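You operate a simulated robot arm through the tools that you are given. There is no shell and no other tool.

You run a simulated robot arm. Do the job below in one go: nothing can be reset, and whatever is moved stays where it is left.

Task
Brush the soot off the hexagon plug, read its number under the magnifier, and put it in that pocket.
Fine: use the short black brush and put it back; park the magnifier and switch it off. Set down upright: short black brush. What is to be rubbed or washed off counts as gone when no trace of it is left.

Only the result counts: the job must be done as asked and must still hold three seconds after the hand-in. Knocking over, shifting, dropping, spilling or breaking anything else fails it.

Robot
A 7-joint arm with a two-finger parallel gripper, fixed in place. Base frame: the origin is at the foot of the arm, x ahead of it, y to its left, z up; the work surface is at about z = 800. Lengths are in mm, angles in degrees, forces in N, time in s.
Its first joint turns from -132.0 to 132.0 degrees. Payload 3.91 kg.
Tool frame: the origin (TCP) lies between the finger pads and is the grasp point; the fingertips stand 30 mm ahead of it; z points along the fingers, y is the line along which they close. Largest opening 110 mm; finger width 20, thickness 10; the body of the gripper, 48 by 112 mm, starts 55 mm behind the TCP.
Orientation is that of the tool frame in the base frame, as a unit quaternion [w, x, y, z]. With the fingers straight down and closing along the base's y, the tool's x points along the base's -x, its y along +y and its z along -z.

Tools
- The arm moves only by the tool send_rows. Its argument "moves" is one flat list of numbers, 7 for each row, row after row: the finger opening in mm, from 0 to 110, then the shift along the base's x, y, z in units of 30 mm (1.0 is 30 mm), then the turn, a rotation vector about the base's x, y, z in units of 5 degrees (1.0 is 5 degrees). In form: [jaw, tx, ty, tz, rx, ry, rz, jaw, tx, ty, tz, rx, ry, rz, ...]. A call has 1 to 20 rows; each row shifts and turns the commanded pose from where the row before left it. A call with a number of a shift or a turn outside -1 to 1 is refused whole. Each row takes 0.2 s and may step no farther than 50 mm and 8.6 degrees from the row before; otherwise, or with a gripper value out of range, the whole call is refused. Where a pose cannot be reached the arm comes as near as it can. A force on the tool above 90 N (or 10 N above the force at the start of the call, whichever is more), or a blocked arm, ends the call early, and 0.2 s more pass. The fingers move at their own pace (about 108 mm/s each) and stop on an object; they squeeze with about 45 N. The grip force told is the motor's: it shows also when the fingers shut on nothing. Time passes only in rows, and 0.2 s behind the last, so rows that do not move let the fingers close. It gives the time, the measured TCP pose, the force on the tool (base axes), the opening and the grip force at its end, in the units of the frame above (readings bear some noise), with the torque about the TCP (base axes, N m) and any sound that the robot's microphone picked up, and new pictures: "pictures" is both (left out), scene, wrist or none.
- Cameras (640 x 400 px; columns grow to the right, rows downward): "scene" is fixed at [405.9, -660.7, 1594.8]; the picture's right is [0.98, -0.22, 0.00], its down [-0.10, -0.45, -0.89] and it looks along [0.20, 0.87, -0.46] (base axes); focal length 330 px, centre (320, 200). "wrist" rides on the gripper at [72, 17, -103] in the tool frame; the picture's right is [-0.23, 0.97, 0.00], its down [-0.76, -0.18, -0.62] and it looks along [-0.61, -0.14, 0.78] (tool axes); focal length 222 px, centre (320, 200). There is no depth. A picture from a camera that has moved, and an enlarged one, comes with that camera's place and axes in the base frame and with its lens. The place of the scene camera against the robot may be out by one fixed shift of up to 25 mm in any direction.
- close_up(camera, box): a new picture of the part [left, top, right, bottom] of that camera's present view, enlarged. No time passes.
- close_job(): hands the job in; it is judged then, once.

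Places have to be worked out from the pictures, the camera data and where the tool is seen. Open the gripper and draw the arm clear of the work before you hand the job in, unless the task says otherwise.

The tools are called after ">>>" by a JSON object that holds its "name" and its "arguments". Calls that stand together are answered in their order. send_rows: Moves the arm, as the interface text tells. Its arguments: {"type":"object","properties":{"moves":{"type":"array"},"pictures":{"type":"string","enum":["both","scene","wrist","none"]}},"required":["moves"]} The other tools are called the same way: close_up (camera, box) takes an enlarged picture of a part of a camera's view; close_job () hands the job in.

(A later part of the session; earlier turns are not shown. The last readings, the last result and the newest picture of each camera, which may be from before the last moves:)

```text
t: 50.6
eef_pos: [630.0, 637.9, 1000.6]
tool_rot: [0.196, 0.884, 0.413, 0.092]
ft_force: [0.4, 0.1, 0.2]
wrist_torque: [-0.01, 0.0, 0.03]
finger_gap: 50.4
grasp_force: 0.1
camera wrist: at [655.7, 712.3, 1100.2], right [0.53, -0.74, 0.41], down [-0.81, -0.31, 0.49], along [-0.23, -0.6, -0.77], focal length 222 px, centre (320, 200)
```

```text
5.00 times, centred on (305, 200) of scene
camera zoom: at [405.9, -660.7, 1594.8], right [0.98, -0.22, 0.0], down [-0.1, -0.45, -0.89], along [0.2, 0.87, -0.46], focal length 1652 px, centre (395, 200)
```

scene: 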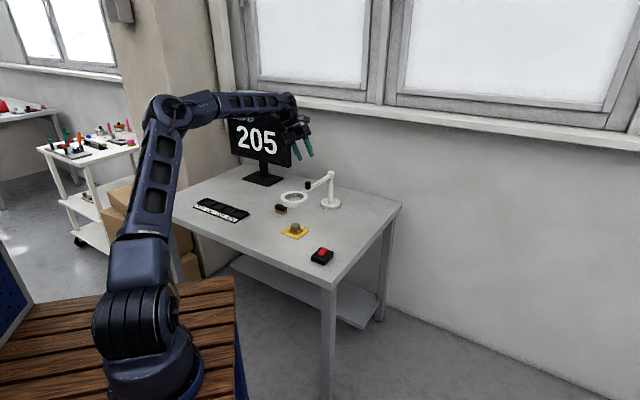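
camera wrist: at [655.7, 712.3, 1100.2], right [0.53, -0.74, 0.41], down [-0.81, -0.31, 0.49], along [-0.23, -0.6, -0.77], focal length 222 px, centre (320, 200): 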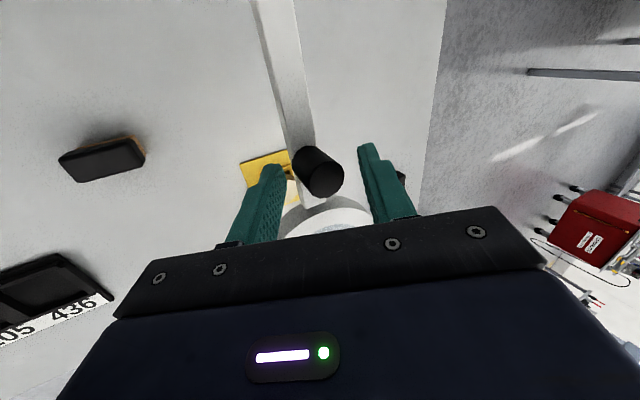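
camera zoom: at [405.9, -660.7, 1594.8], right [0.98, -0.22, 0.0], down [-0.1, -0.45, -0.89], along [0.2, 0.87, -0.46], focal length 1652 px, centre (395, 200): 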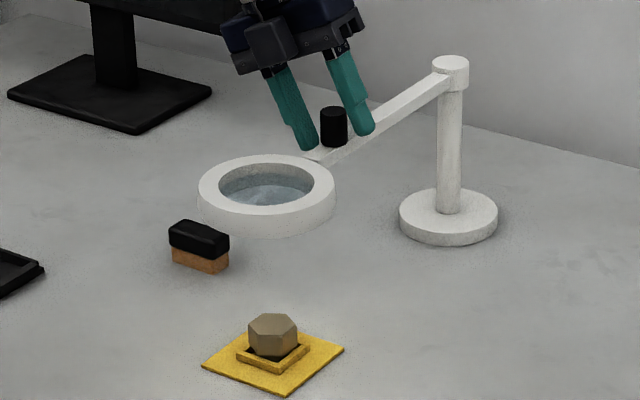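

Straddled again without contact. Narrowing to 40 mm and pushing the arm back counter-clockwise along the arc.

>>> {"name": "send_rows", "arguments": {"moves": [40, 0, 0, 0, 0, 0, 0, 40, 0.249, -0.248, 0, 0, 0, 0.6, 40, 0.261, -0.235, 0, 0, 0, 0.6, 40, 0.272, -0.22, 0, 0, 0, 0.6, 40, 0.284, -0.206, 0, 0, 0, 0.6, 40, 0.294, -0.192, 0, 0, 0, 0.6, 40, 0.304, -0.176, 0, 0, 0, 0.6, 40, 0.312, -0.159, 0, 0, 0, 0.6, 40, 0.32, -0.143, 0, 0, 0, 0.6], "pictures": "wrist"}}

>>> {"name": "close_up", "arguments": {"camera": "scene", "box": [270, 150, 380, 240]}}

>>> {"name": "close_up", "arguments": {"camera": "wrist", "box": [240, 110, 400, 230]}}

```text
t: 52.6
eef_pos: [697.7, 591.6, 999.3]
tool_rot: [0.173, 0.778, 0.59, 0.13]
ft_force: [0.1, -0.5, -1.3]
wrist_torque: [-0.02, -0.03, 0.0]
finger_gap: 40.0
grasp_force: 0.0
camera wrist: at [691.0, 669.2, 1099.8], right [0.79, -0.46, 0.41], down [-0.62, -0.62, 0.49], along [0.03, -0.64, -0.77], focal length 222 px, centre (320, 200)
```

wrist: 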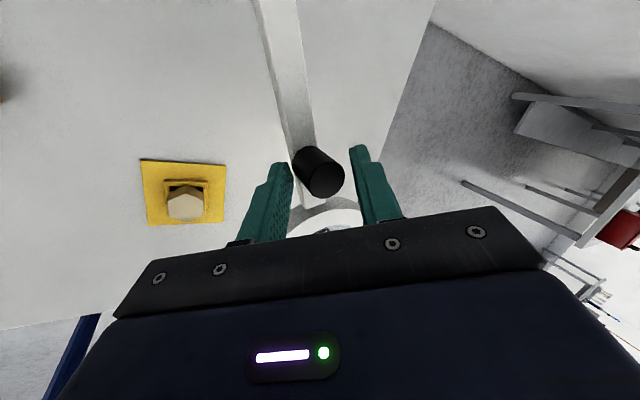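

```text
4.44 times, centred on (325, 195) of scene
camera zoom: at [405.9, -660.7, 1594.8], right [0.98, -0.22, 0.0], down [-0.1, -0.45, -0.89], along [0.2, 0.87, -0.46], focal length 1468 px, centre (298, 222)
```

zoom: 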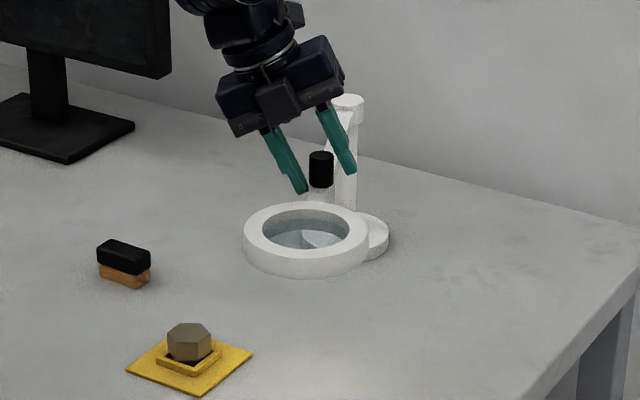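

```text
3.33 times, centred on (320, 170) of wrist
camera zoom: at [691.0, 669.2, 1099.8], right [0.79, -0.46, 0.41], down [-0.62, -0.62, 0.49], along [0.03, -0.64, -0.77], focal length 740 px, centre (320, 300)
```

zoom: 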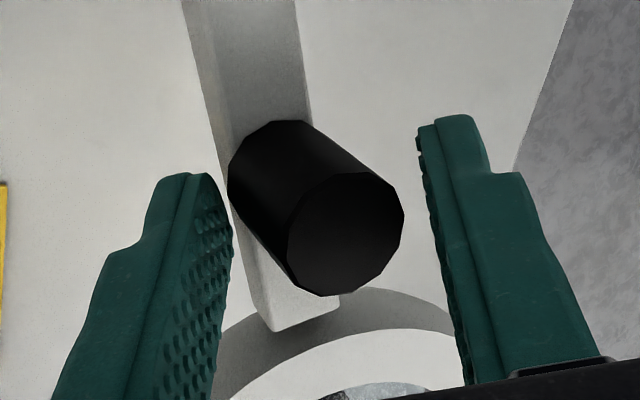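

The arm follows with near-zero force. Continuing rows 9–16.

>>> {"name": "send_rows", "arguments": {"moves": [40, 0.328, -0.126, 0, 0, 0, 0.6, 40, 0.334, -0.109, 0, 0, 0, 0.6, 40, 0.339, -0.091, 0, 0, 0, 0.6, 40, 0.343, -0.073, 0, 0, 0, 0.6, 40, 0.346, -0.055, 0, 0, 0, 0.6, 40, 0.348, -0.037, 0, 0, 0, 0.6, 40, 0.35, -0.018, 0, 0, 0, 0.6, 40, 0.351, -0.001, 0, 0, 0, 0.6, 40, 0, 0, 0, 0, 0, 0], "pictures": "wrist"}}

>>> {"name": "close_up", "arguments": {"camera": "scene", "box": [320, 160, 390, 215]}}

>>> {"name": "close_up", "arguments": {"camera": "wrist", "box": [240, 110, 400, 230]}}

```text
t: 54.6
eef_pos: [779.2, 575.6, 1000.5]
tool_rot: [0.142, 0.64, 0.737, 0.164]
ft_force: [0.3, -0.7, 0.0]
wrist_torque: [-0.01, -0.01, 0.01]
finger_gap: 40.4
grasp_force: 0.1
camera wrist: at [742.0, 643.4, 1100.9], right [0.91, -0.1, 0.41], down [-0.31, -0.81, 0.49], along [0.29, -0.57, -0.77], focal length 222 px, centre (320, 200)
```

wrist: 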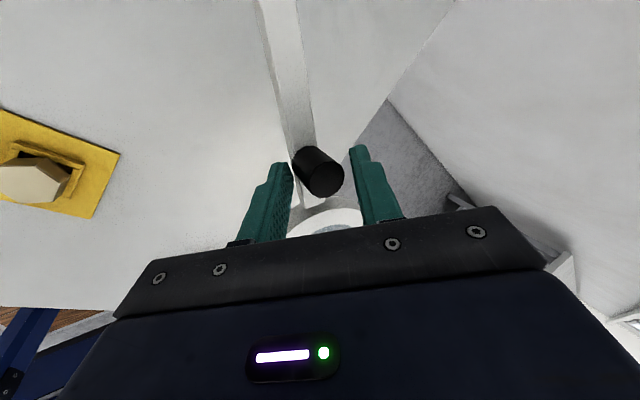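

```text
7.27 times, centred on (355, 188) of scene
camera zoom: at [405.9, -660.7, 1594.8], right [0.98, -0.22, 0.0], down [-0.1, -0.45, -0.89], along [0.2, 0.87, -0.46], focal length 2402 px, centre (66, 291)
```

zoom: 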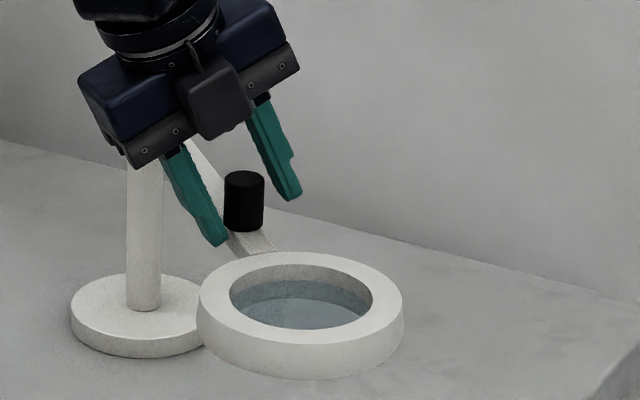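

```text
3.33 times, centred on (320, 170) of wrist
camera zoom: at [742.0, 643.4, 1100.9], right [0.91, -0.1, 0.41], down [-0.31, -0.81, 0.49], along [0.29, -0.57, -0.77], focal length 740 px, centre (320, 300)
```

zoom: 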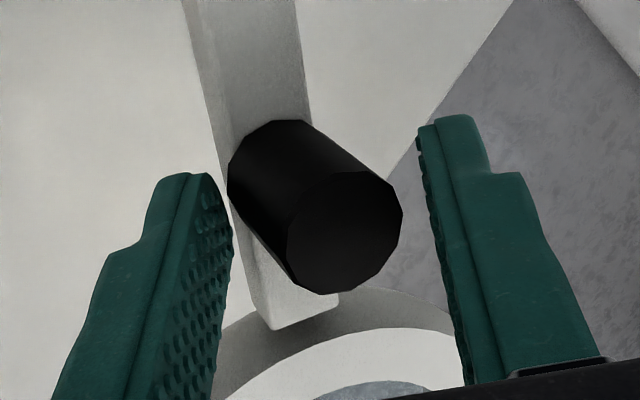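

Compared with the reference (knob at column 313, now 245), about 12° remain. I'll do three more rows and then check finely.

>>> {"name": "send_rows", "arguments": {"moves": [40, 0.35, 0.018, 0, 0, 0, 0.6, 40, 0.349, 0.037, 0, 0, 0, 0.6, 40, 0.346, 0.054, 0, 0, 0, 0.6, 40, 0, 0, 0, 0, 0, 0], "pictures": "none"}}

>>> {"name": "close_up", "arguments": {"camera": "scene", "box": [320, 160, 390, 215]}}

```text
t: 55.6
eef_pos: [811.6, 579.3, 998.9]
tool_rot: [0.129, 0.58, 0.785, 0.174]
ft_force: [1.6, 0.8, 0.0]
wrist_torque: [0.0, -0.01, 0.01]
finger_gap: 40.7
grasp_force: 0.2
```

```text
7.27 times, centred on (355, 188) of scene
camera zoom: at [405.9, -660.7, 1594.8], right [0.98, -0.22, 0.0], down [-0.1, -0.45, -0.89], along [0.2, 0.87, -0.46], focal length 2402 px, centre (66, 291)
```

zoom: 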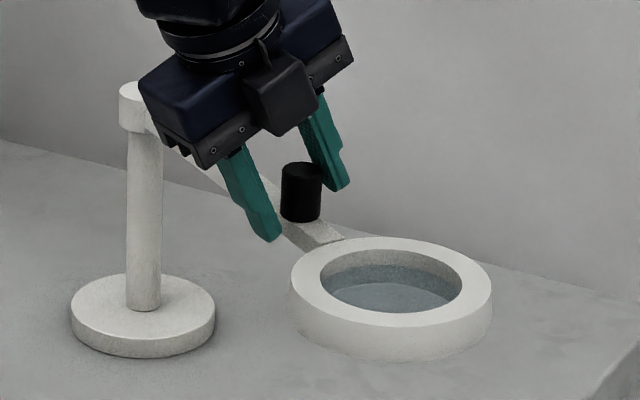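

Ring needs about 1.8° more to match the reference (ring edge 290 → 305). Making that small final move.

>>> {"name": "send_rows", "arguments": {"moves": [40, 0.103, 0.022, 0, 0, 0, 0.18, 40, 0.103, 0.022, 0, 0, 0, 0.18, 40, 0, 0, 0, 0, 0, 0], "pictures": "none"}}

>>> {"name": "close_up", "arguments": {"camera": "scene", "box": [320, 160, 390, 215]}}

```text
t: 56.4
eef_pos: [818.3, 580.9, 1001.0]
tool_rot: [0.127, 0.567, 0.795, 0.176]
ft_force: [0.0, 0.2, 0.1]
wrist_torque: [-0.02, 0.01, 0.04]
finger_gap: 40.3
grasp_force: 0.1
```

```text
7.27 times, centred on (355, 188) of scene
camera zoom: at [405.9, -660.7, 1594.8], right [0.98, -0.22, 0.0], down [-0.1, -0.45, -0.89], along [0.2, 0.87, -0.46], focal length 2402 px, centre (66, 291)
```

zoom: 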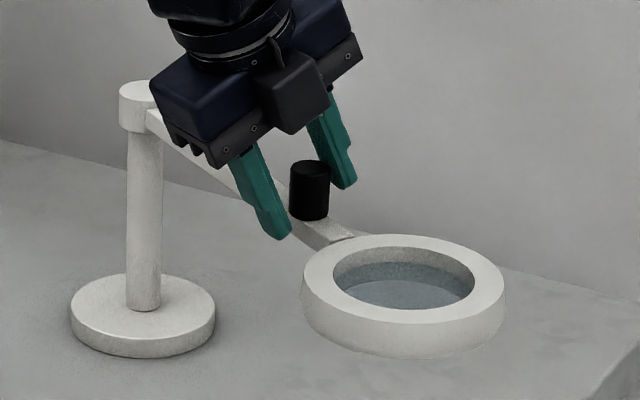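

Only about 0.3° short. One last tiny push, then compare at higher magnification.

>>> {"name": "send_rows", "arguments": {"moves": [40, 0.042, 0.009, 0, 0, 0, 0.07, 40, 0, 0, 0, 0, 0, 0], "pictures": "none"}}

>>> {"name": "close_up", "arguments": {"camera": "scene", "box": [320, 160, 390, 215]}}

```text
t: 57.0
eef_pos: [819.5, 581.1, 999.7]
tool_rot: [0.125, 0.565, 0.796, 0.176]
ft_force: [-0.8, -0.1, 0.2]
wrist_torque: [0.01, 0.01, 0.03]
finger_gap: 40.0
grasp_force: 0.1
```

```text
7.27 times, centred on (355, 188) of scene
camera zoom: at [405.9, -660.7, 1594.8], right [0.98, -0.22, 0.0], down [-0.1, -0.45, -0.89], along [0.2, 0.87, -0.46], focal length 2402 px, centre (66, 291)
```

zoom: 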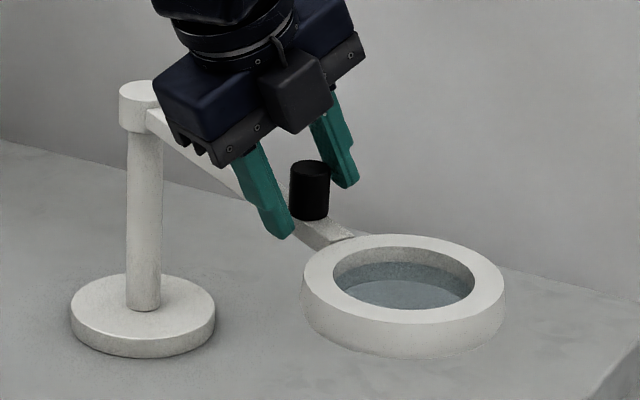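

Still 2–3 px short of the reference; another small push.

>>> {"name": "send_rows", "arguments": {"moves": [40, 0.046, 0.01, 0, 0, 0, 0.08, 40, 0, 0, 0, 0, 0, 0], "pictures": "none"}}

>>> {"name": "close_up", "arguments": {"camera": "scene", "box": [320, 160, 390, 215]}}

```text
t: 57.6
eef_pos: [821.3, 580.5, 1000.2]
tool_rot: [0.124, 0.563, 0.798, 0.177]
ft_force: [-0.3, 0.4, -0.7]
wrist_torque: [-0.02, 0.0, 0.02]
finger_gap: 39.9
grasp_force: 0.1
```

```text
7.27 times, centred on (355, 188) of scene
camera zoom: at [405.9, -660.7, 1594.8], right [0.98, -0.22, 0.0], down [-0.1, -0.45, -0.89], along [0.2, 0.87, -0.46], focal length 2402 px, centre (66, 291)
```

zoom: 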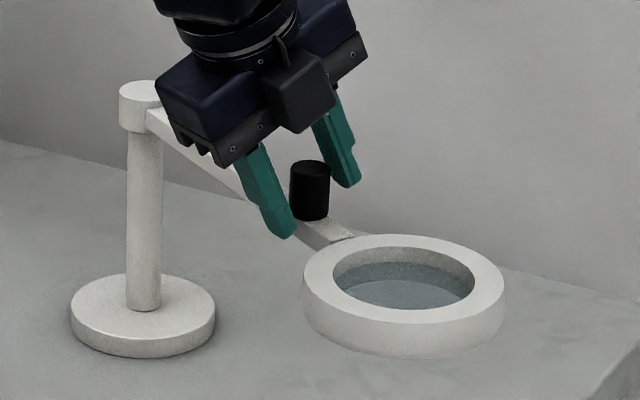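

The ring isn't moving yet, so the finger is still closing a small gap; another small push.

>>> {"name": "send_rows", "arguments": {"moves": [40, 0.046, 0.01, 0, 0, 0, 0.08, 40, 0, 0, 0, 0, 0, 0], "pictures": "wrist"}}

>>> {"name": "close_up", "arguments": {"camera": "scene", "box": [320, 160, 390, 215]}}

>>> {"name": "close_up", "arguments": {"camera": "wrist", "box": [240, 110, 400, 230]}}

```text
t: 58.2
eef_pos: [821.5, 580.9, 999.4]
tool_rot: [0.124, 0.56, 0.8, 0.178]
ft_force: [0.0, 0.6, -0.9]
wrist_torque: [0.0, -0.02, 0.0]
finger_gap: 40.0
grasp_force: 0.1
camera wrist: at [771.4, 639.5, 1100.2], right [0.91, 0.09, 0.41], down [-0.14, -0.86, 0.49], along [0.4, -0.5, -0.77], focal length 222 px, centre (320, 200)
```

wrist: 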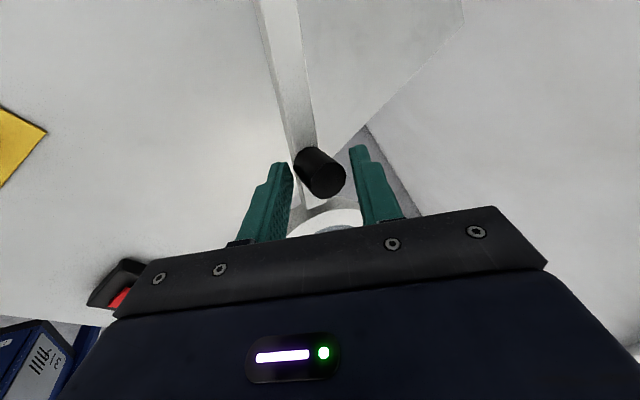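

```text
7.27 times, centred on (355, 188) of scene
camera zoom: at [405.9, -660.7, 1594.8], right [0.98, -0.22, 0.0], down [-0.1, -0.45, -0.89], along [0.2, 0.87, -0.46], focal length 2402 px, centre (66, 291)
```

zoom: 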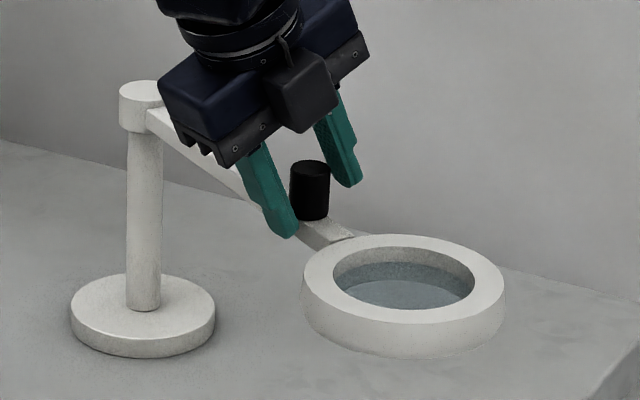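

```text
3.33 times, centred on (320, 170) of wrist
camera zoom: at [771.4, 639.5, 1100.2], right [0.91, 0.09, 0.41], down [-0.14, -0.86, 0.49], along [0.4, -0.5, -0.77], focal length 740 px, centre (320, 300)
```

zoom: 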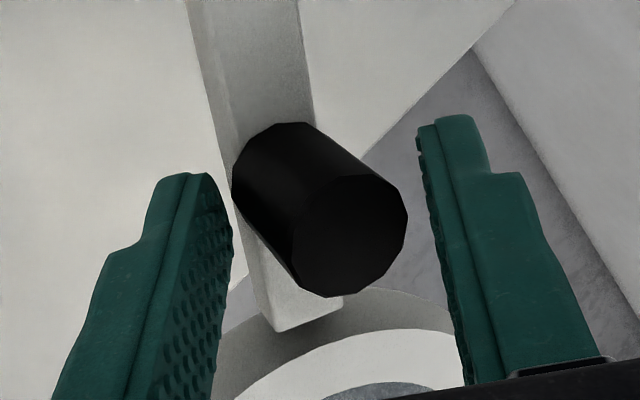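

A ~1 mm gap is left between finger and knob. I'll push 0.7° more slowly to close it and nudge the ring onto the reference.

>>> {"name": "send_rows", "arguments": {"moves": [40, 0.023, 0.005, 0, 0, 0, 0.04, 40, 0.023, 0.005, 0, 0, 0, 0.04, 40, 0.023, 0.005, 0, 0, 0, 0.04, 40, 0.012, 0.003, 0, 0, 0, 0.02, 40, 0, 0, 0, 0, 0, 0], "pictures": "none"}}

>>> {"name": "close_up", "arguments": {"camera": "scene", "box": [320, 160, 390, 215]}}

```text
t: 59.4
eef_pos: [824.4, 582.3, 1000.6]
tool_rot: [0.123, 0.554, 0.803, 0.179]
ft_force: [-0.8, 0.9, 0.9]
wrist_torque: [0.0, 0.08, 0.04]
finger_gap: 40.1
grasp_force: 0.2
```

```text
7.27 times, centred on (355, 188) of scene
camera zoom: at [405.9, -660.7, 1594.8], right [0.98, -0.22, 0.0], down [-0.1, -0.45, -0.89], along [0.2, 0.87, -0.46], focal length 2402 px, centre (66, 291)
```

zoom: 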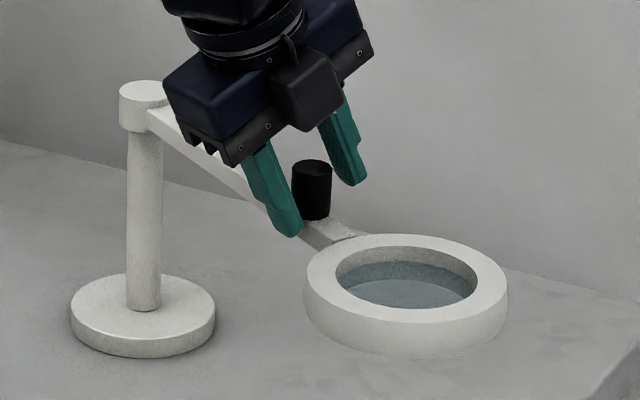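

The ring now matches its parked reference. I'll open the fingers, lift off vertically and move over the switch, straightening the tool on the way.

>>> {"name": "send_rows", "arguments": {"moves": [50, 0, 0, 0, 0, 0, 0, 50, -0.05, -0.01, 0.3, 0, 0, 0, 50, 0, 0, 0.9, 0, 0, 0, 50, 0, 0, 0.9, 0, 0, 0, 50, 0, 0, 0.9, 0, 0, 0, 50, -0.591, -0.728, -0.4, -0.355, 0.935, 0, 50, -0.591, -0.728, -0.4, -0.355, 0.935, 0, 50, -0.591, -0.728, -0.4, -0.355, 0.935, 0, 50, -0.591, -0.728, -0.4, -0.355, 0.935, 0, 50, -0.591, -0.728, -0.4, -0.355, 0.935, 0, 0, -0.591, -0.728, -0.45, 0, 0, 0.934, 0, -0.591, -0.728, -0.45, 0, 0, 0.934, 0, -0.591, -0.728, -0.45, 0, 0, 0.934, 0, -0.591, -0.728, -0.45, 0, 0, 0.934, 0, -0.541, -0.718, -0.45, 0, 0, 0.934, 0, 0, 0, 0, 0, 0, 0], "pictures": "both"}}

>>> {"name": "close_up", "arguments": {"camera": "scene", "box": [320, 160, 390, 215]}}

>>> {"name": "close_up", "arguments": {"camera": "wrist", "box": [260, 60, 380, 180]}}

```text
t: 62.8
eef_pos: [647.6, 364.0, 961.9]
tool_rot: [0.0, 0.389, 0.921, 0.0]
ft_force: [-0.7, 0.0, 0.0]
wrist_torque: [0.0, 0.0, 0.0]
finger_gap: 0.0
grasp_force: 38.3
camera wrist: at [609.1, 427.1, 1065.2], right [0.86, 0.52, 0.0], down [0.4, -0.67, 0.62], along [0.32, -0.53, -0.78], focal length 222 px, centre (320, 200)
```

scene: 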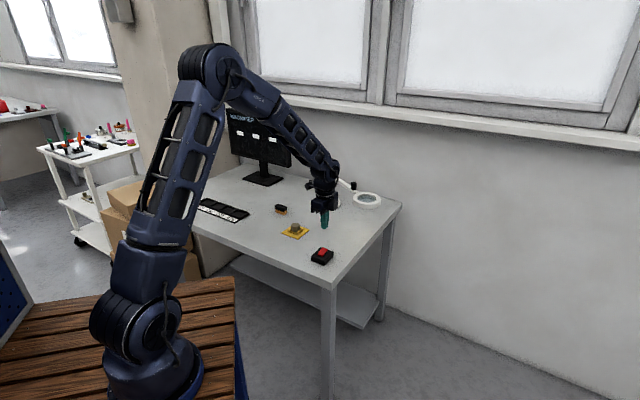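
wrist: 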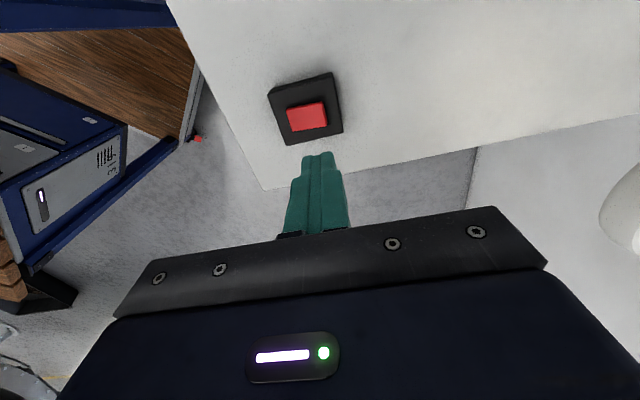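

```text
7.27 times, centred on (355, 188) of scene
camera zoom: at [405.9, -660.7, 1594.8], right [0.98, -0.22, 0.0], down [-0.1, -0.45, -0.89], along [0.2, 0.87, -0.46], focal length 2402 px, centre (66, 291)
```

zoom: 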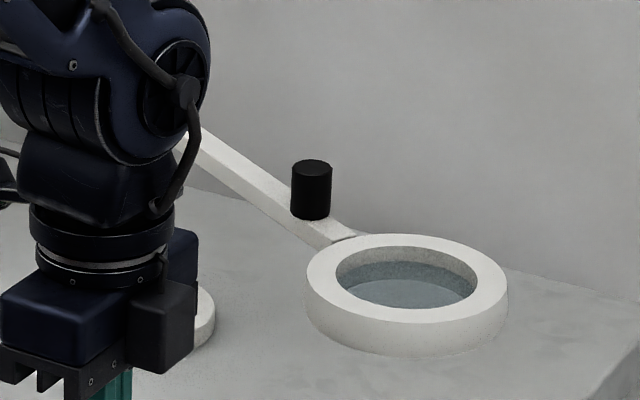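

```text
3.33 times, centred on (320, 120) of wrist
camera zoom: at [609.1, 427.1, 1065.2], right [0.86, 0.52, 0.0], down [0.4, -0.67, 0.62], along [0.32, -0.53, -0.78], focal length 740 px, centre (320, 467)
```

zoom: 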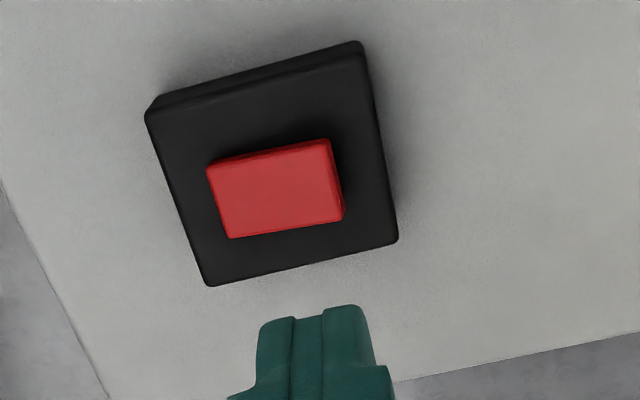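

The magnifier matches its parked picture. The closed fingertip is over the now-raised far end of the rocker (about 13 mm from the pivot); descending to press it.

>>> {"name": "send_rows", "arguments": {"moves": [0, -0.037, -0.034, -0.9, 0, 0, 0, 0, 0, 0, -0.9, 0, 0, 0, 0, 0, 0, -0.9, 0, 0, 0, 0, 0, 0, -0.3, 0, 0, 0, 0, 0, 0, -0.08, 0, 0, 0, 0, 0, 0, -0.04, 0, 0, 0, 0, 0, 0, 0, 0, 0, 0], "pictures": "none"}}

>>> {"name": "close_up", "arguments": {"camera": "scene", "box": [303, 232, 343, 270]}}

```text
t: 64.4
eef_pos: [645.6, 362.0, 867.6]
tool_rot: [0.0, 0.39, 0.921, 0.0]
ft_force: [1.2, 0.8, 1.4]
wrist_torque: [0.04, 0.02, 0.02]
finger_gap: 0.0
grasp_force: 37.9
```

```text
10.53 times, centred on (323, 251) of scene
camera zoom: at [405.9, -660.7, 1594.8], right [0.98, -0.22, 0.0], down [-0.1, -0.45, -0.89], along [0.2, 0.87, -0.46], focal length 3477 px, centre (288, -337)
```

zoom: 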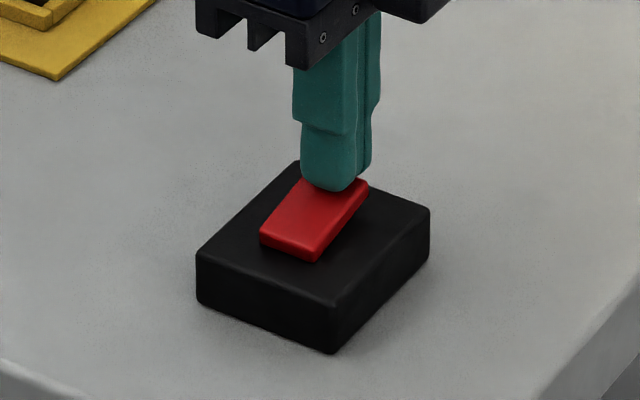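

The fingertip touches the raised end. Pressing down slowly until it clicks.

>>> {"name": "send_rows", "arguments": {"moves": [0, 0, 0, -0.04, 0, 0, 0, 0, 0, 0, -0.04, 0, 0, 0, 0, 0, 0, -0.04, 0, 0, 0], "pictures": "none"}}

>>> {"name": "close_up", "arguments": {"camera": "scene", "box": [303, 232, 343, 270]}}

```text
t: 65.2
eef_pos: [647.5, 361.8, 865.7]
tool_rot: [0.0, 0.389, 0.921, 0.001]
ft_force: [0.3, -0.7, 0.8]
wrist_torque: [0.0, -0.02, -0.04]
finger_gap: 0.0
grasp_force: 38.2
heard: click
```

```text
10.53 times, centred on (323, 251) of scene
camera zoom: at [405.9, -660.7, 1594.8], right [0.98, -0.22, 0.0], down [-0.1, -0.45, -0.89], along [0.2, 0.87, -0.46], focal length 3477 px, centre (288, -337)
```

zoom: 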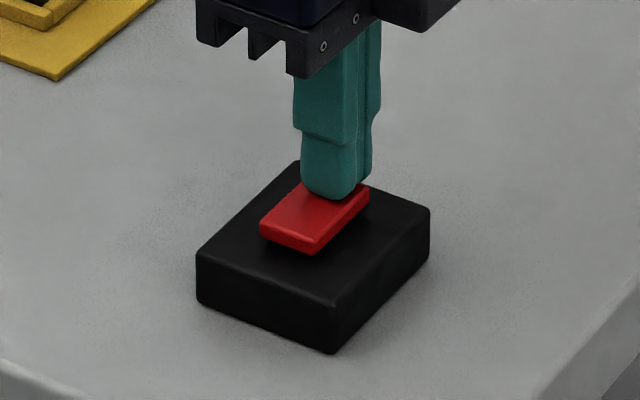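

Click heard again. Lifting off and checking that the monitor is back to its off state.

>>> {"name": "send_rows", "arguments": {"moves": [0, 0, 0, 0.5, 0, 0, 0, 0, 0, 0, 0.9, 0, 0, 0, 60, 0, 0, 0.9, 0, 0, 0, 60, -0.3, 0.9, 0.5, 0, 0, 0, 60, -0.3, 0.9, 0, 0, 0, 0, 60, -0.3, 0.9, 0, 0, 0, 0, 60, -0.3, 0.9, 0, 0, 0, 0, 60, -0.3, 0.9, 0, 0, 0, 0, 60, -0.3, 0.9, 0, 0, 0, 0, 60, -0.3, 0.9, 0, 0, 0, 0, 60, 0, 0, 0, 0, 0, 0], "pictures": "both"}}

>>> {"name": "close_up", "arguments": {"camera": "scene", "box": [220, 100, 310, 190]}}

>>> {"name": "close_up", "arguments": {"camera": "scene", "box": [308, 242, 338, 270]}}

>>> {"name": "close_up", "arguments": {"camera": "wrist", "box": [250, 60, 390, 180]}}

```text
t: 67.6
eef_pos: [583.2, 551.6, 949.1]
tool_rot: [-0.001, 0.39, 0.921, 0.0]
ft_force: [-0.2, 1.0, -0.2]
wrist_torque: [0.04, 0.02, -0.01]
finger_gap: 60.2
grasp_force: 0.0
camera wrist: at [545.0, 616.0, 1052.0], right [0.86, 0.52, 0.0], down [0.4, -0.67, 0.62], along [0.32, -0.53, -0.78], focal length 222 px, centre (320, 200)
```

scene: 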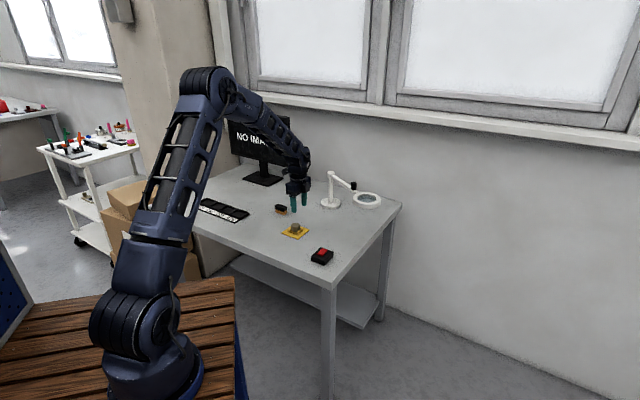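
wrist: 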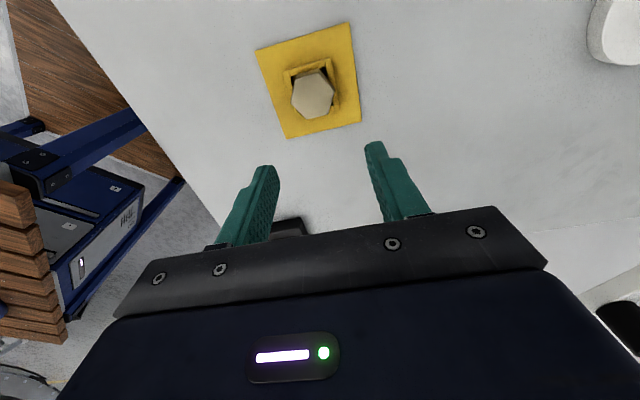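

```text
4.44 times, centred on (265, 145) of scene
camera zoom: at [405.9, -660.7, 1594.8], right [0.98, -0.22, 0.0], down [-0.1, -0.45, -0.89], along [0.2, 0.87, -0.46], focal length 1468 px, centre (564, 444)
```

zoom: 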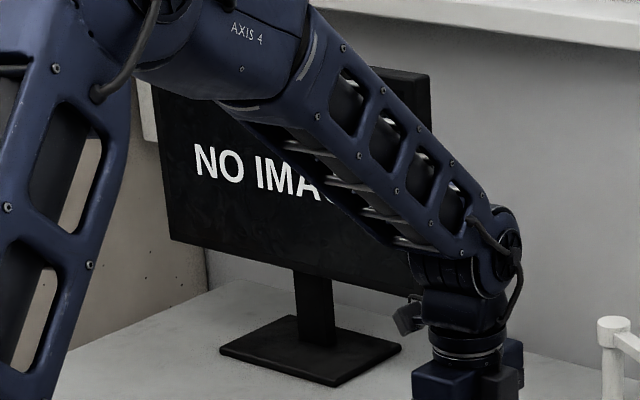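

```text
14.29 times, centred on (323, 256) of scene
camera zoom: at [405.9, -660.7, 1594.8], right [0.98, -0.22, 0.0], down [-0.1, -0.45, -0.89], along [0.2, 0.87, -0.46], focal length 4719 px, centre (277, -600)
```

zoom: 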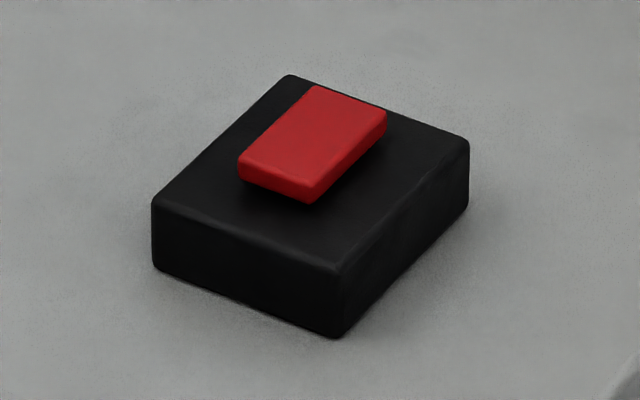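

```text
3.33 times, centred on (320, 120) of wrist
camera zoom: at [545.0, 616.0, 1052.0], right [0.86, 0.52, 0.0], down [0.4, -0.67, 0.62], along [0.32, -0.53, -0.78], focal length 740 px, centre (320, 467)
```

zoom: 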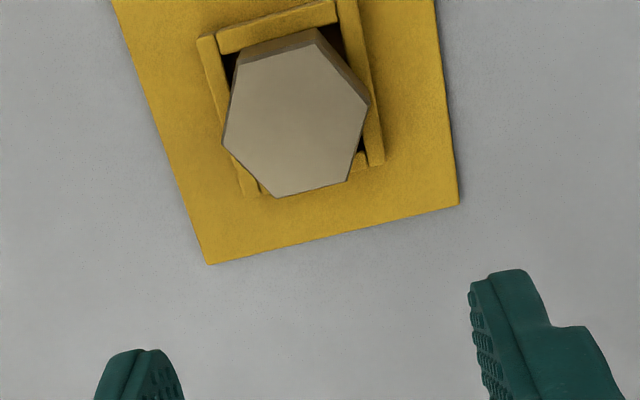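

The monitor reads "NO IMAGE" again, but the rocker looks only about half-tilted. I'll let a moment pass and look at it again to see whether it settles.

>>> {"name": "send_rows", "arguments": {"moves": [60, 0, 0, 0, 0, 0, 0, 60, 0, 0, 0, 0, 0, 0, 60, 0, 0, 0, 0, 0, 0, 60, 0, 0, 0, 0, 0, 0, 60, 0, 0, 0, 0, 0, 0], "pictures": "none"}}

>>> {"name": "close_up", "arguments": {"camera": "scene", "box": [308, 242, 338, 270]}}

>>> {"name": "close_up", "arguments": {"camera": "scene", "box": [220, 100, 310, 190]}}

```text
t: 68.8
eef_pos: [582.2, 551.3, 949.6]
tool_rot: [-0.001, 0.39, 0.921, 0.0]
ft_force: [-0.6, 0.1, 0.5]
wrist_torque: [0.01, 0.01, -0.01]
finger_gap: 60.2
grasp_force: 0.1
```

```text
14.29 times, centred on (323, 256) of scene
camera zoom: at [405.9, -660.7, 1594.8], right [0.98, -0.22, 0.0], down [-0.1, -0.45, -0.89], along [0.2, 0.87, -0.46], focal length 4719 px, centre (277, -600)
```

zoom: 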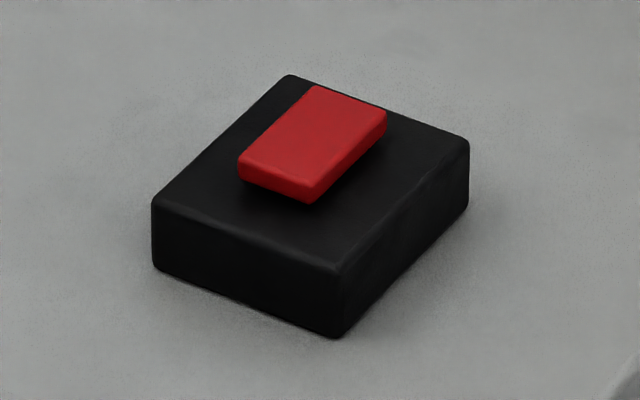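

```text
4.44 times, centred on (265, 145) of scene
camera zoom: at [405.9, -660.7, 1594.8], right [0.98, -0.22, 0.0], down [-0.1, -0.45, -0.89], along [0.2, 0.87, -0.46], focal length 1468 px, centre (564, 444)
```

zoom: 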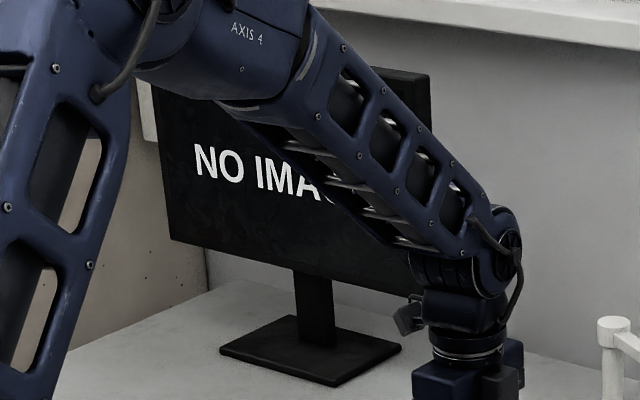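

It holds mid-tilt with no spring-back and reads off. To restore it fully I'll go back and press the same end down to its stop.

>>> {"name": "send_rows", "arguments": {"moves": [0, 0.3, -0.9, 0, 0, 0, 0, 0, 0.3, -0.9, 0, 0, 0, 0, 0, 0.3, -0.9, 0, 0, 0, 0, 0, 0.3, -0.9, 0, 0, 0, 0, 0, 0.3, -0.9, 0, 0, 0, 0, 0, 0.3, -0.9, 0, 0, 0, 0, 0, 0.3, -0.9, 0, 0, 0, 0, 0, 0, 0, -0.9, 0, 0, 0, 0, 0, 0, -0.9, 0, 0, 0, 0, 0, 0, -0.7, 0, 0, 0, 0, 0, 0, -0.2, 0, 0, 0, 0, 0, 0, -0.1, 0, 0, 0, 0, 0, 0, 0, 0, 0, 0], "pictures": "none"}}

>>> {"name": "close_up", "arguments": {"camera": "scene", "box": [303, 232, 343, 270]}}

```text
t: 71.6
eef_pos: [645.5, 362.7, 865.7]
tool_rot: [0.001, 0.39, 0.921, 0.0]
ft_force: [0.5, 0.5, 0.2]
wrist_torque: [0.0, -0.01, 0.0]
finger_gap: 0.0
grasp_force: 38.1
```

```text
10.53 times, centred on (323, 251) of scene
camera zoom: at [405.9, -660.7, 1594.8], right [0.98, -0.22, 0.0], down [-0.1, -0.45, -0.89], along [0.2, 0.87, -0.46], focal length 3477 px, centre (288, -337)
```

zoom: 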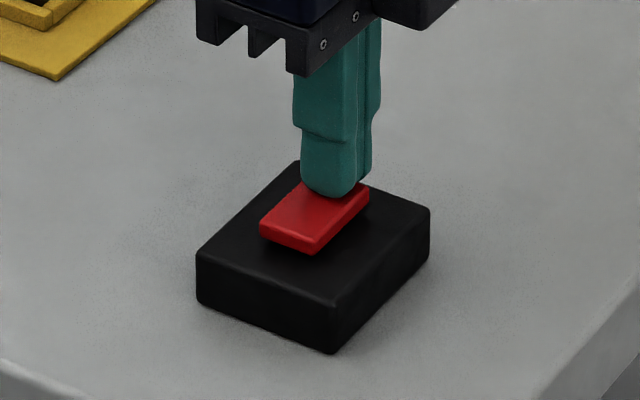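

Back at the last contact height. Pressing down further in ~1 mm steps.

>>> {"name": "send_rows", "arguments": {"moves": [0, 0, 0, -0.03, 0, 0, 0, 0, 0, 0, -0.03, 0, 0, 0, 0, 0, 0, 0, 0, 0, 0], "pictures": "none"}}

```text
t: 72.4
eef_pos: [647.5, 363.1, 863.5]
tool_rot: [0.0, 0.39, 0.921, 0.0]
ft_force: [4.2, 10.1, 9.2]
wrist_torque: [0.21, -0.11, -0.03]
finger_gap: 0.0
grasp_force: 37.4
```

About 9 N of resistance now. Checking the rocker's look before lifting.

>>> {"name": "close_up", "arguments": {"camera": "scene", "box": [308, 242, 338, 270]}}

>>> {"name": "close_up", "arguments": {"camera": "scene", "box": [220, 100, 310, 190]}}

```text
14.29 times, centred on (323, 256) of scene
camera zoom: at [405.9, -660.7, 1594.8], right [0.98, -0.22, 0.0], down [-0.1, -0.45, -0.89], along [0.2, 0.87, -0.46], focal length 4719 px, centre (277, -600)
```

zoom: 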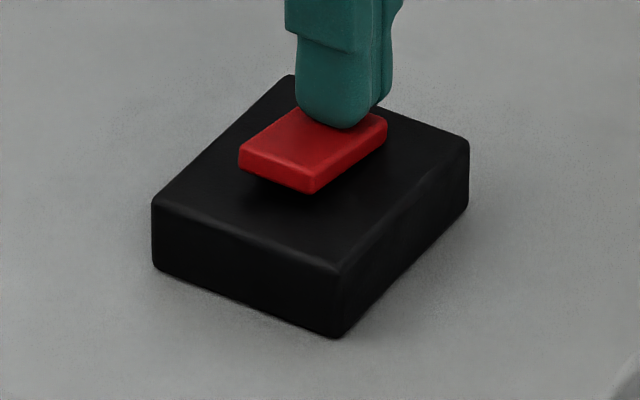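

```text
4.44 times, centred on (265, 145) of scene
camera zoom: at [405.9, -660.7, 1594.8], right [0.98, -0.22, 0.0], down [-0.1, -0.45, -0.89], along [0.2, 0.87, -0.46], focal length 1468 px, centre (564, 444)
```

zoom: 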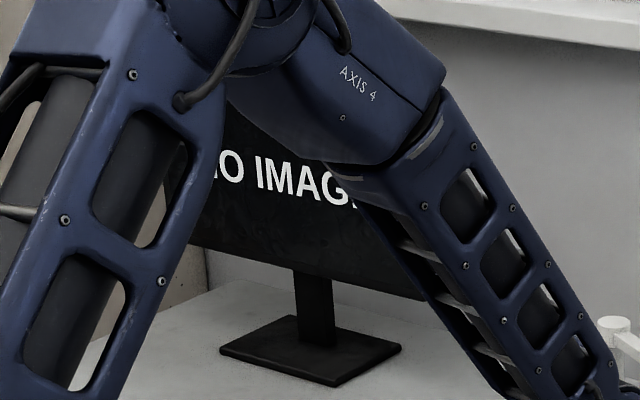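

The rocker is back at its original off tilt and the monitor shows NO IMAGE. Next I'll lift off and travel over the pocket tray to inspect the 205 pocket.

>>> {"name": "send_rows", "arguments": {"moves": [0, 0, 0, 0.4, 0, 0, 0, 0, 0, 0, 0.9, 0, 0, 0, 60, 0, 0, 0.9, 0, 0, 0, 60, 0, 0, 0.6, 0, 0, 0, 60, -0.837, 0.949, 0.14, 0, 0, 0.613, 60, -0.837, 0.949, 0.14, 0, 0, 0.613, 60, -0.837, 0.949, 0.14, 0, 0, 0.613, 60, -0.837, 0.949, 0.14, 0, 0, 0.613, 60, -0.837, 0.949, 0.14, 0, 0, 0.613, 60, -0.837, 0.949, 0.14, 0, 0, 0.613, 60, -0.837, 0.949, 0.14, 0, 0, 0.613, 60, -0.837, 0.949, 0.14, 0, 0, 0.613, 60, -0.837, 0.949, 0.14, 0, 0, 0.613, 60, -0.837, 0.949, 0.14, 0, 0, 0.613, 60, -0.837, 0.949, 0.14, 0, 0, 0.613, 60, -0.837, 0.949, 0.14, 0, 0, 0.613, 60, -0.837, 0.949, 0.14, 0, 0, 0.613, 60, -0.837, 0.949, 0.14, 0, 0, 0.613, 60, -0.837, 0.949, 0.14, 0, 0, 0.613], "pictures": "both"}}

>>> {"name": "close_up", "arguments": {"camera": "wrist", "box": [180, 20, 460, 195]}}

>>> {"name": "close_up", "arguments": {"camera": "scene", "box": [308, 242, 338, 270]}}

>>> {"name": "close_up", "arguments": {"camera": "scene", "box": [190, 190, 252, 230]}}

```text
t: 76.4
eef_pos: [271.3, 791.4, 1011.6]
tool_rot: [0.001, 0.0, 1.0, 0.0]
ft_force: [-0.1, -0.4, 0.4]
wrist_torque: [0.04, 0.01, 0.01]
finger_gap: 59.8
grasp_force: 0.1
camera wrist: at [198.6, 807.8, 1114.2], right [0.23, 0.97, 0.0], down [0.76, -0.18, 0.62], along [0.61, -0.14, -0.78], focal length 222 px, centre (320, 200)
```

scene: 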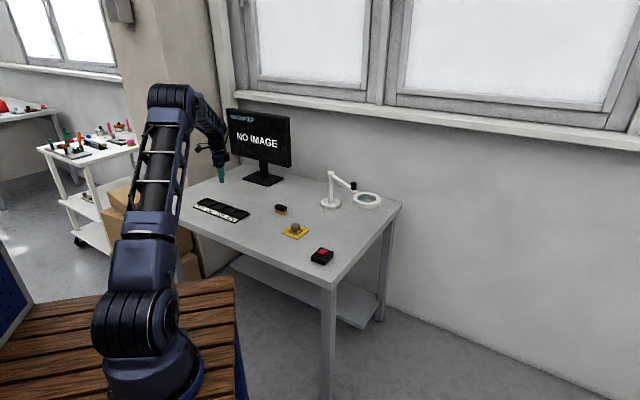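
wrist: 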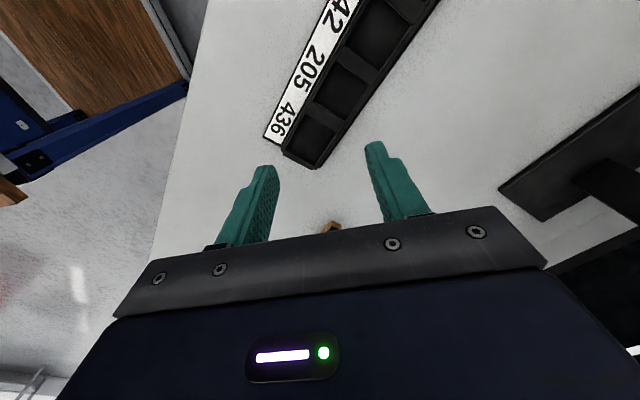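

```text
2.29 times, centred on (320, 108) of wrist
camera zoom: at [198.6, 807.8, 1114.2], right [0.23, 0.97, 0.0], down [0.76, -0.18, 0.62], along [0.61, -0.14, -0.78], focal length 508 px, centre (320, 411)
```

zoom: 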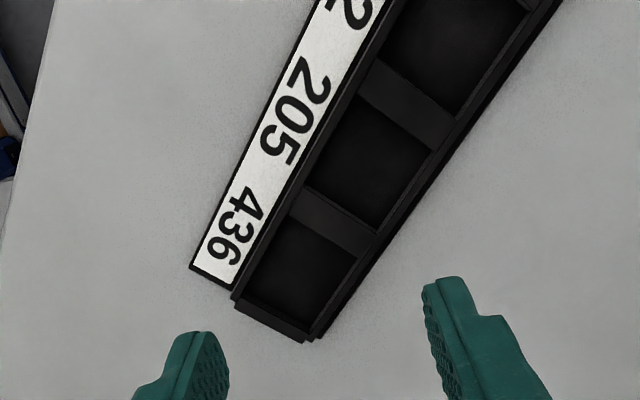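

```text
14.29 times, centred on (323, 256) of scene
camera zoom: at [405.9, -660.7, 1594.8], right [0.98, -0.22, 0.0], down [-0.1, -0.45, -0.89], along [0.2, 0.87, -0.46], focal length 4719 px, centre (277, -600)
```

zoom: 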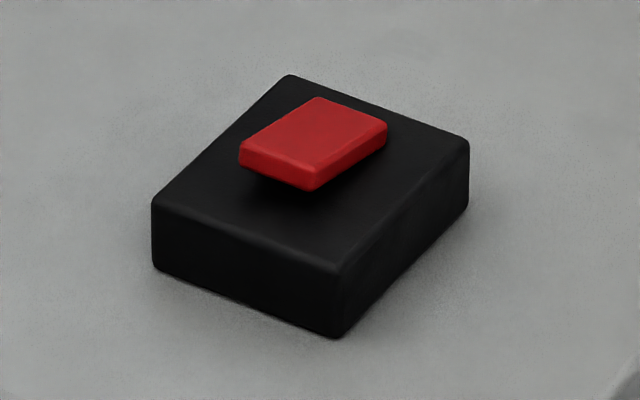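

```text
10.00 times, centred on (221, 210) of scene
camera zoom: at [405.9, -660.7, 1594.8], right [0.98, -0.22, 0.0], down [-0.1, -0.45, -0.89], along [0.2, 0.87, -0.46], focal length 3303 px, centre (1310, 100)
```

zoom: 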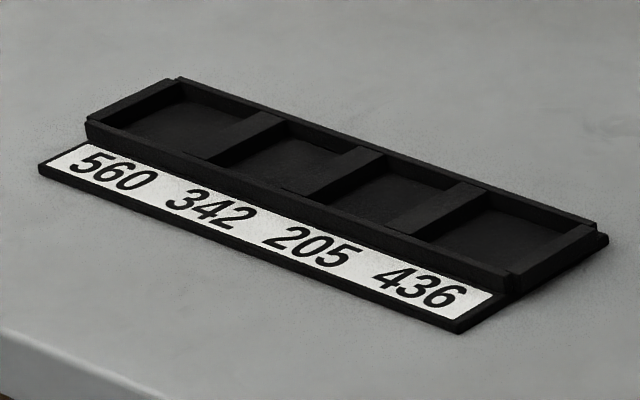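

The switch is fully off and the tray is clear. I'll enlarge the 205 pocket to measure it.

>>> {"name": "close_up", "arguments": {"camera": "wrist", "box": [285, 40, 395, 150]}}

>>> {"name": "close_up", "arguments": {"camera": "scene", "box": [212, 200, 244, 222]}}

```text
3.64 times, centred on (340, 95) of wrist
camera zoom: at [198.6, 807.8, 1114.2], right [0.23, 0.97, 0.0], down [0.76, -0.18, 0.62], along [0.61, -0.14, -0.78], focal length 808 px, centre (247, 582)
```

zoom: 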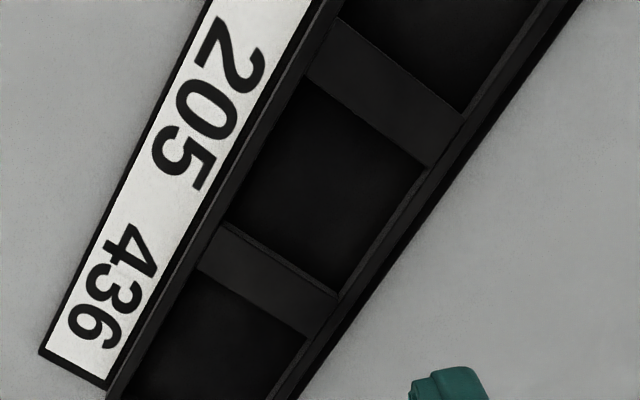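

```text
16.00 times, centred on (228, 211) of scene
camera zoom: at [405.9, -660.7, 1594.8], right [0.98, -0.22, 0.0], down [-0.1, -0.45, -0.89], along [0.2, 0.87, -0.46], focal length 5285 px, centre (1792, 24)
```

zoom: 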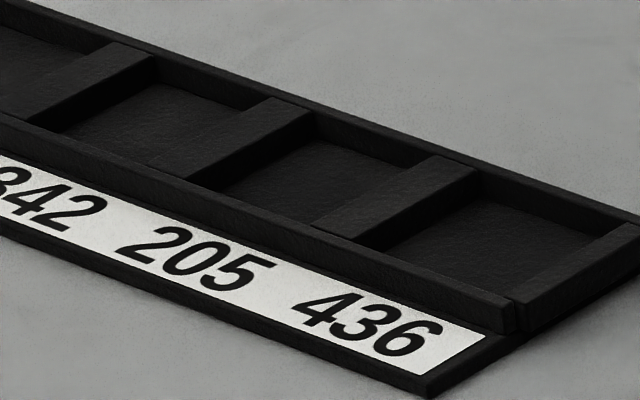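

The 205 pocket is about 51 mm square centred near (273, 817) with walls roughly 9 mm deep, aligned with the plug's flats (normals at about 134.6°). I'll go above the plug with the fingers set to close on those flats.

>>> {"name": "send_rows", "arguments": {"moves": [70, 0.987, -0.754, -0.303, 0, 0, 0.892, 70, 0.987, -0.754, -0.303, 0, 0, 0.892, 70, 0.987, -0.754, -0.303, 0, 0, 0.892, 70, 0.987, -0.754, -0.303, 0, 0, 0.892, 70, 0.987, -0.754, -0.303, 0, 0, 0.892, 70, 0.987, -0.754, -0.303, 0, 0, 0.892, 70, 0.987, -0.754, -0.303, 0, 0, 0.892, 70, 0.987, -0.754, -0.303, 0, 0, 0.892, 70, 0.987, -0.754, -0.303, 0, 0, 0.892, 70, 0.987, -0.754, -0.303, 0, 0, 0.892, 70, 0, 0, 0, 0, 0, 0], "pictures": "both"}}

>>> {"name": "close_up", "arguments": {"camera": "wrist", "box": [260, 70, 380, 190]}}

```text
t: 78.8
eef_pos: [562.6, 565.0, 921.9]
tool_rot: [0.001, -0.38, 0.925, 0.0]
ft_force: [-0.2, -0.1, 0.3]
wrist_torque: [-0.01, 0.0, 0.02]
finger_gap: 70.1
grasp_force: 0.0
camera wrist: at [500.3, 526.3, 1024.2], right [-0.52, 0.85, 0.0], down [0.67, 0.41, 0.62], along [0.53, 0.33, -0.78], focal length 222 px, centre (320, 200)
```

scene: 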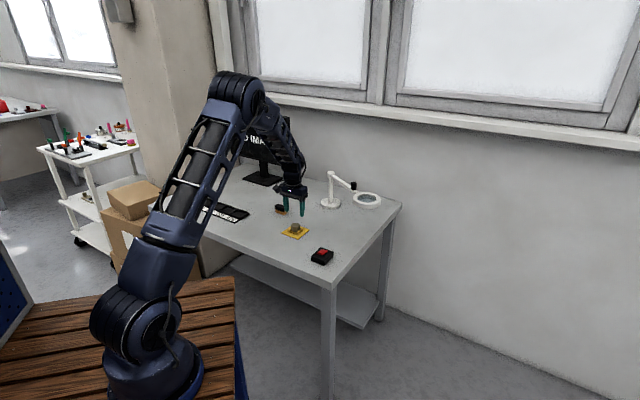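
wrist: 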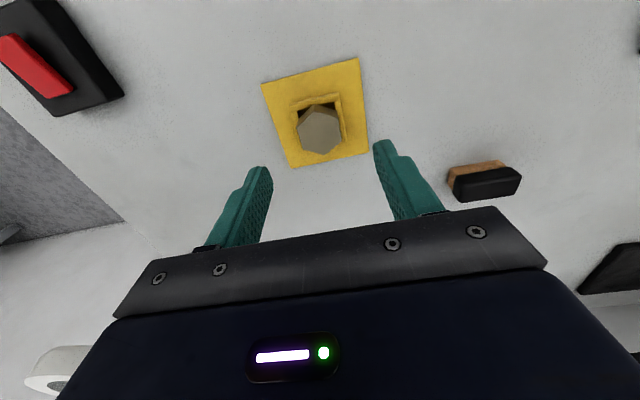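

```text
3.33 times, centred on (320, 130) of wrist
camera zoom: at [500.3, 526.3, 1024.2], right [-0.52, 0.85, 0.0], down [0.67, 0.41, 0.62], along [0.53, 0.33, -0.78], focal length 740 px, centre (320, 433)
```

zoom: 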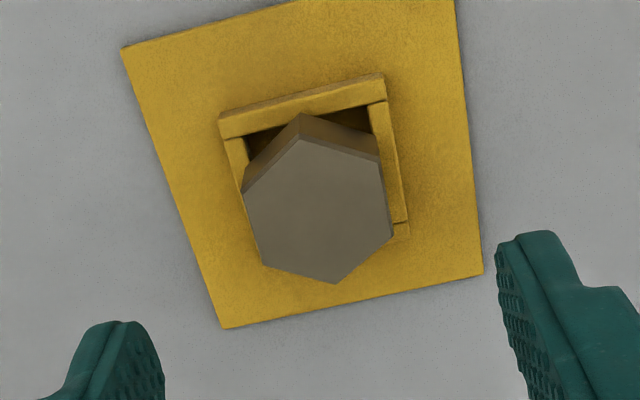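

The plug's centre is about 4 mm off in x and 2 mm in y from the TCP and its flats align within 1°. I'll correct and come down partway.

>>> {"name": "send_rows", "arguments": {"moves": [70, 0.065, 0.035, -0.4, 0, 0, 0, 70, 0.065, 0.035, -0.4, 0, 0, 0, 70, 0, 0, -0.5, 0, 0, 0, 70, 0, 0, -0.4, 0, 0, 0, 70, 0, 0, 0, 0, 0, 0], "pictures": "wrist"}}

>>> {"name": "close_up", "arguments": {"camera": "wrist", "box": [250, 90, 390, 220]}}

>>> {"name": "close_up", "arguments": {"camera": "scene", "box": [276, 206, 316, 244]}}

```text
t: 80.0
eef_pos: [567.8, 566.2, 869.1]
tool_rot: [0.001, -0.379, 0.925, 0.0]
ft_force: [-0.6, -0.4, -0.1]
wrist_torque: [0.01, -0.03, 0.02]
finger_gap: 70.1
grasp_force: 0.1
camera wrist: at [505.3, 528.0, 971.6], right [-0.52, 0.85, 0.0], down [0.67, 0.41, 0.62], along [0.53, 0.33, -0.78], focal length 222 px, centre (320, 200)
```

wrist: 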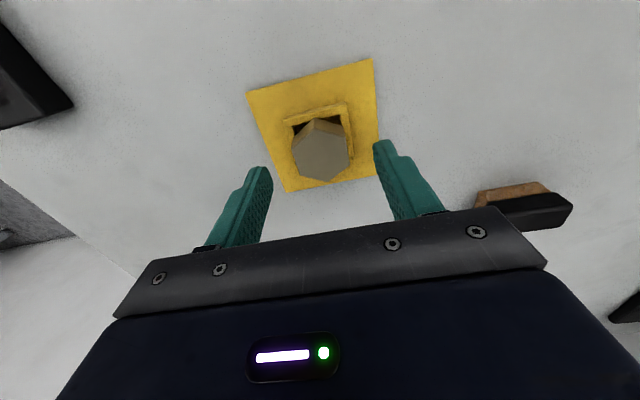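

```text
3.08 times, centred on (320, 155) of wrist
camera zoom: at [505.3, 528.0, 971.6], right [-0.52, 0.85, 0.0], down [0.67, 0.41, 0.62], along [0.53, 0.33, -0.78], focal length 684 px, centre (320, 338)
```

zoom: 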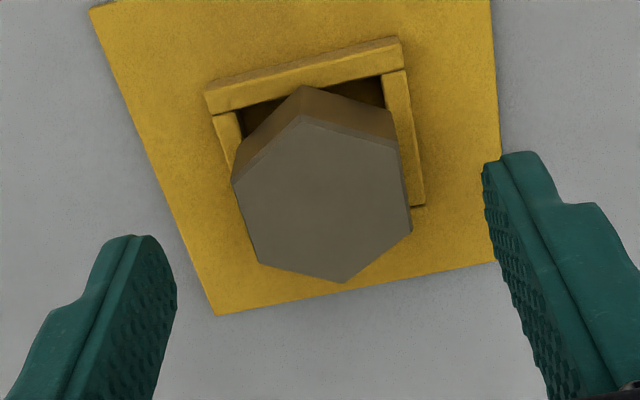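

```text
10.53 times, centred on (296, 225) of scene
camera zoom: at [405.9, -660.7, 1594.8], right [0.98, -0.22, 0.0], down [-0.1, -0.45, -0.89], along [0.2, 0.87, -0.46], focal length 3477 px, centre (573, -63)
```

zoom: 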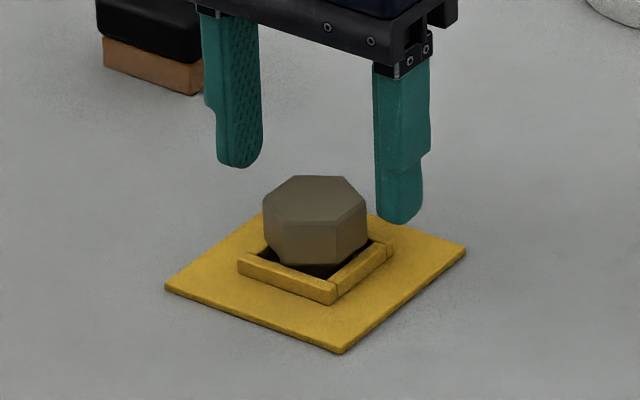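

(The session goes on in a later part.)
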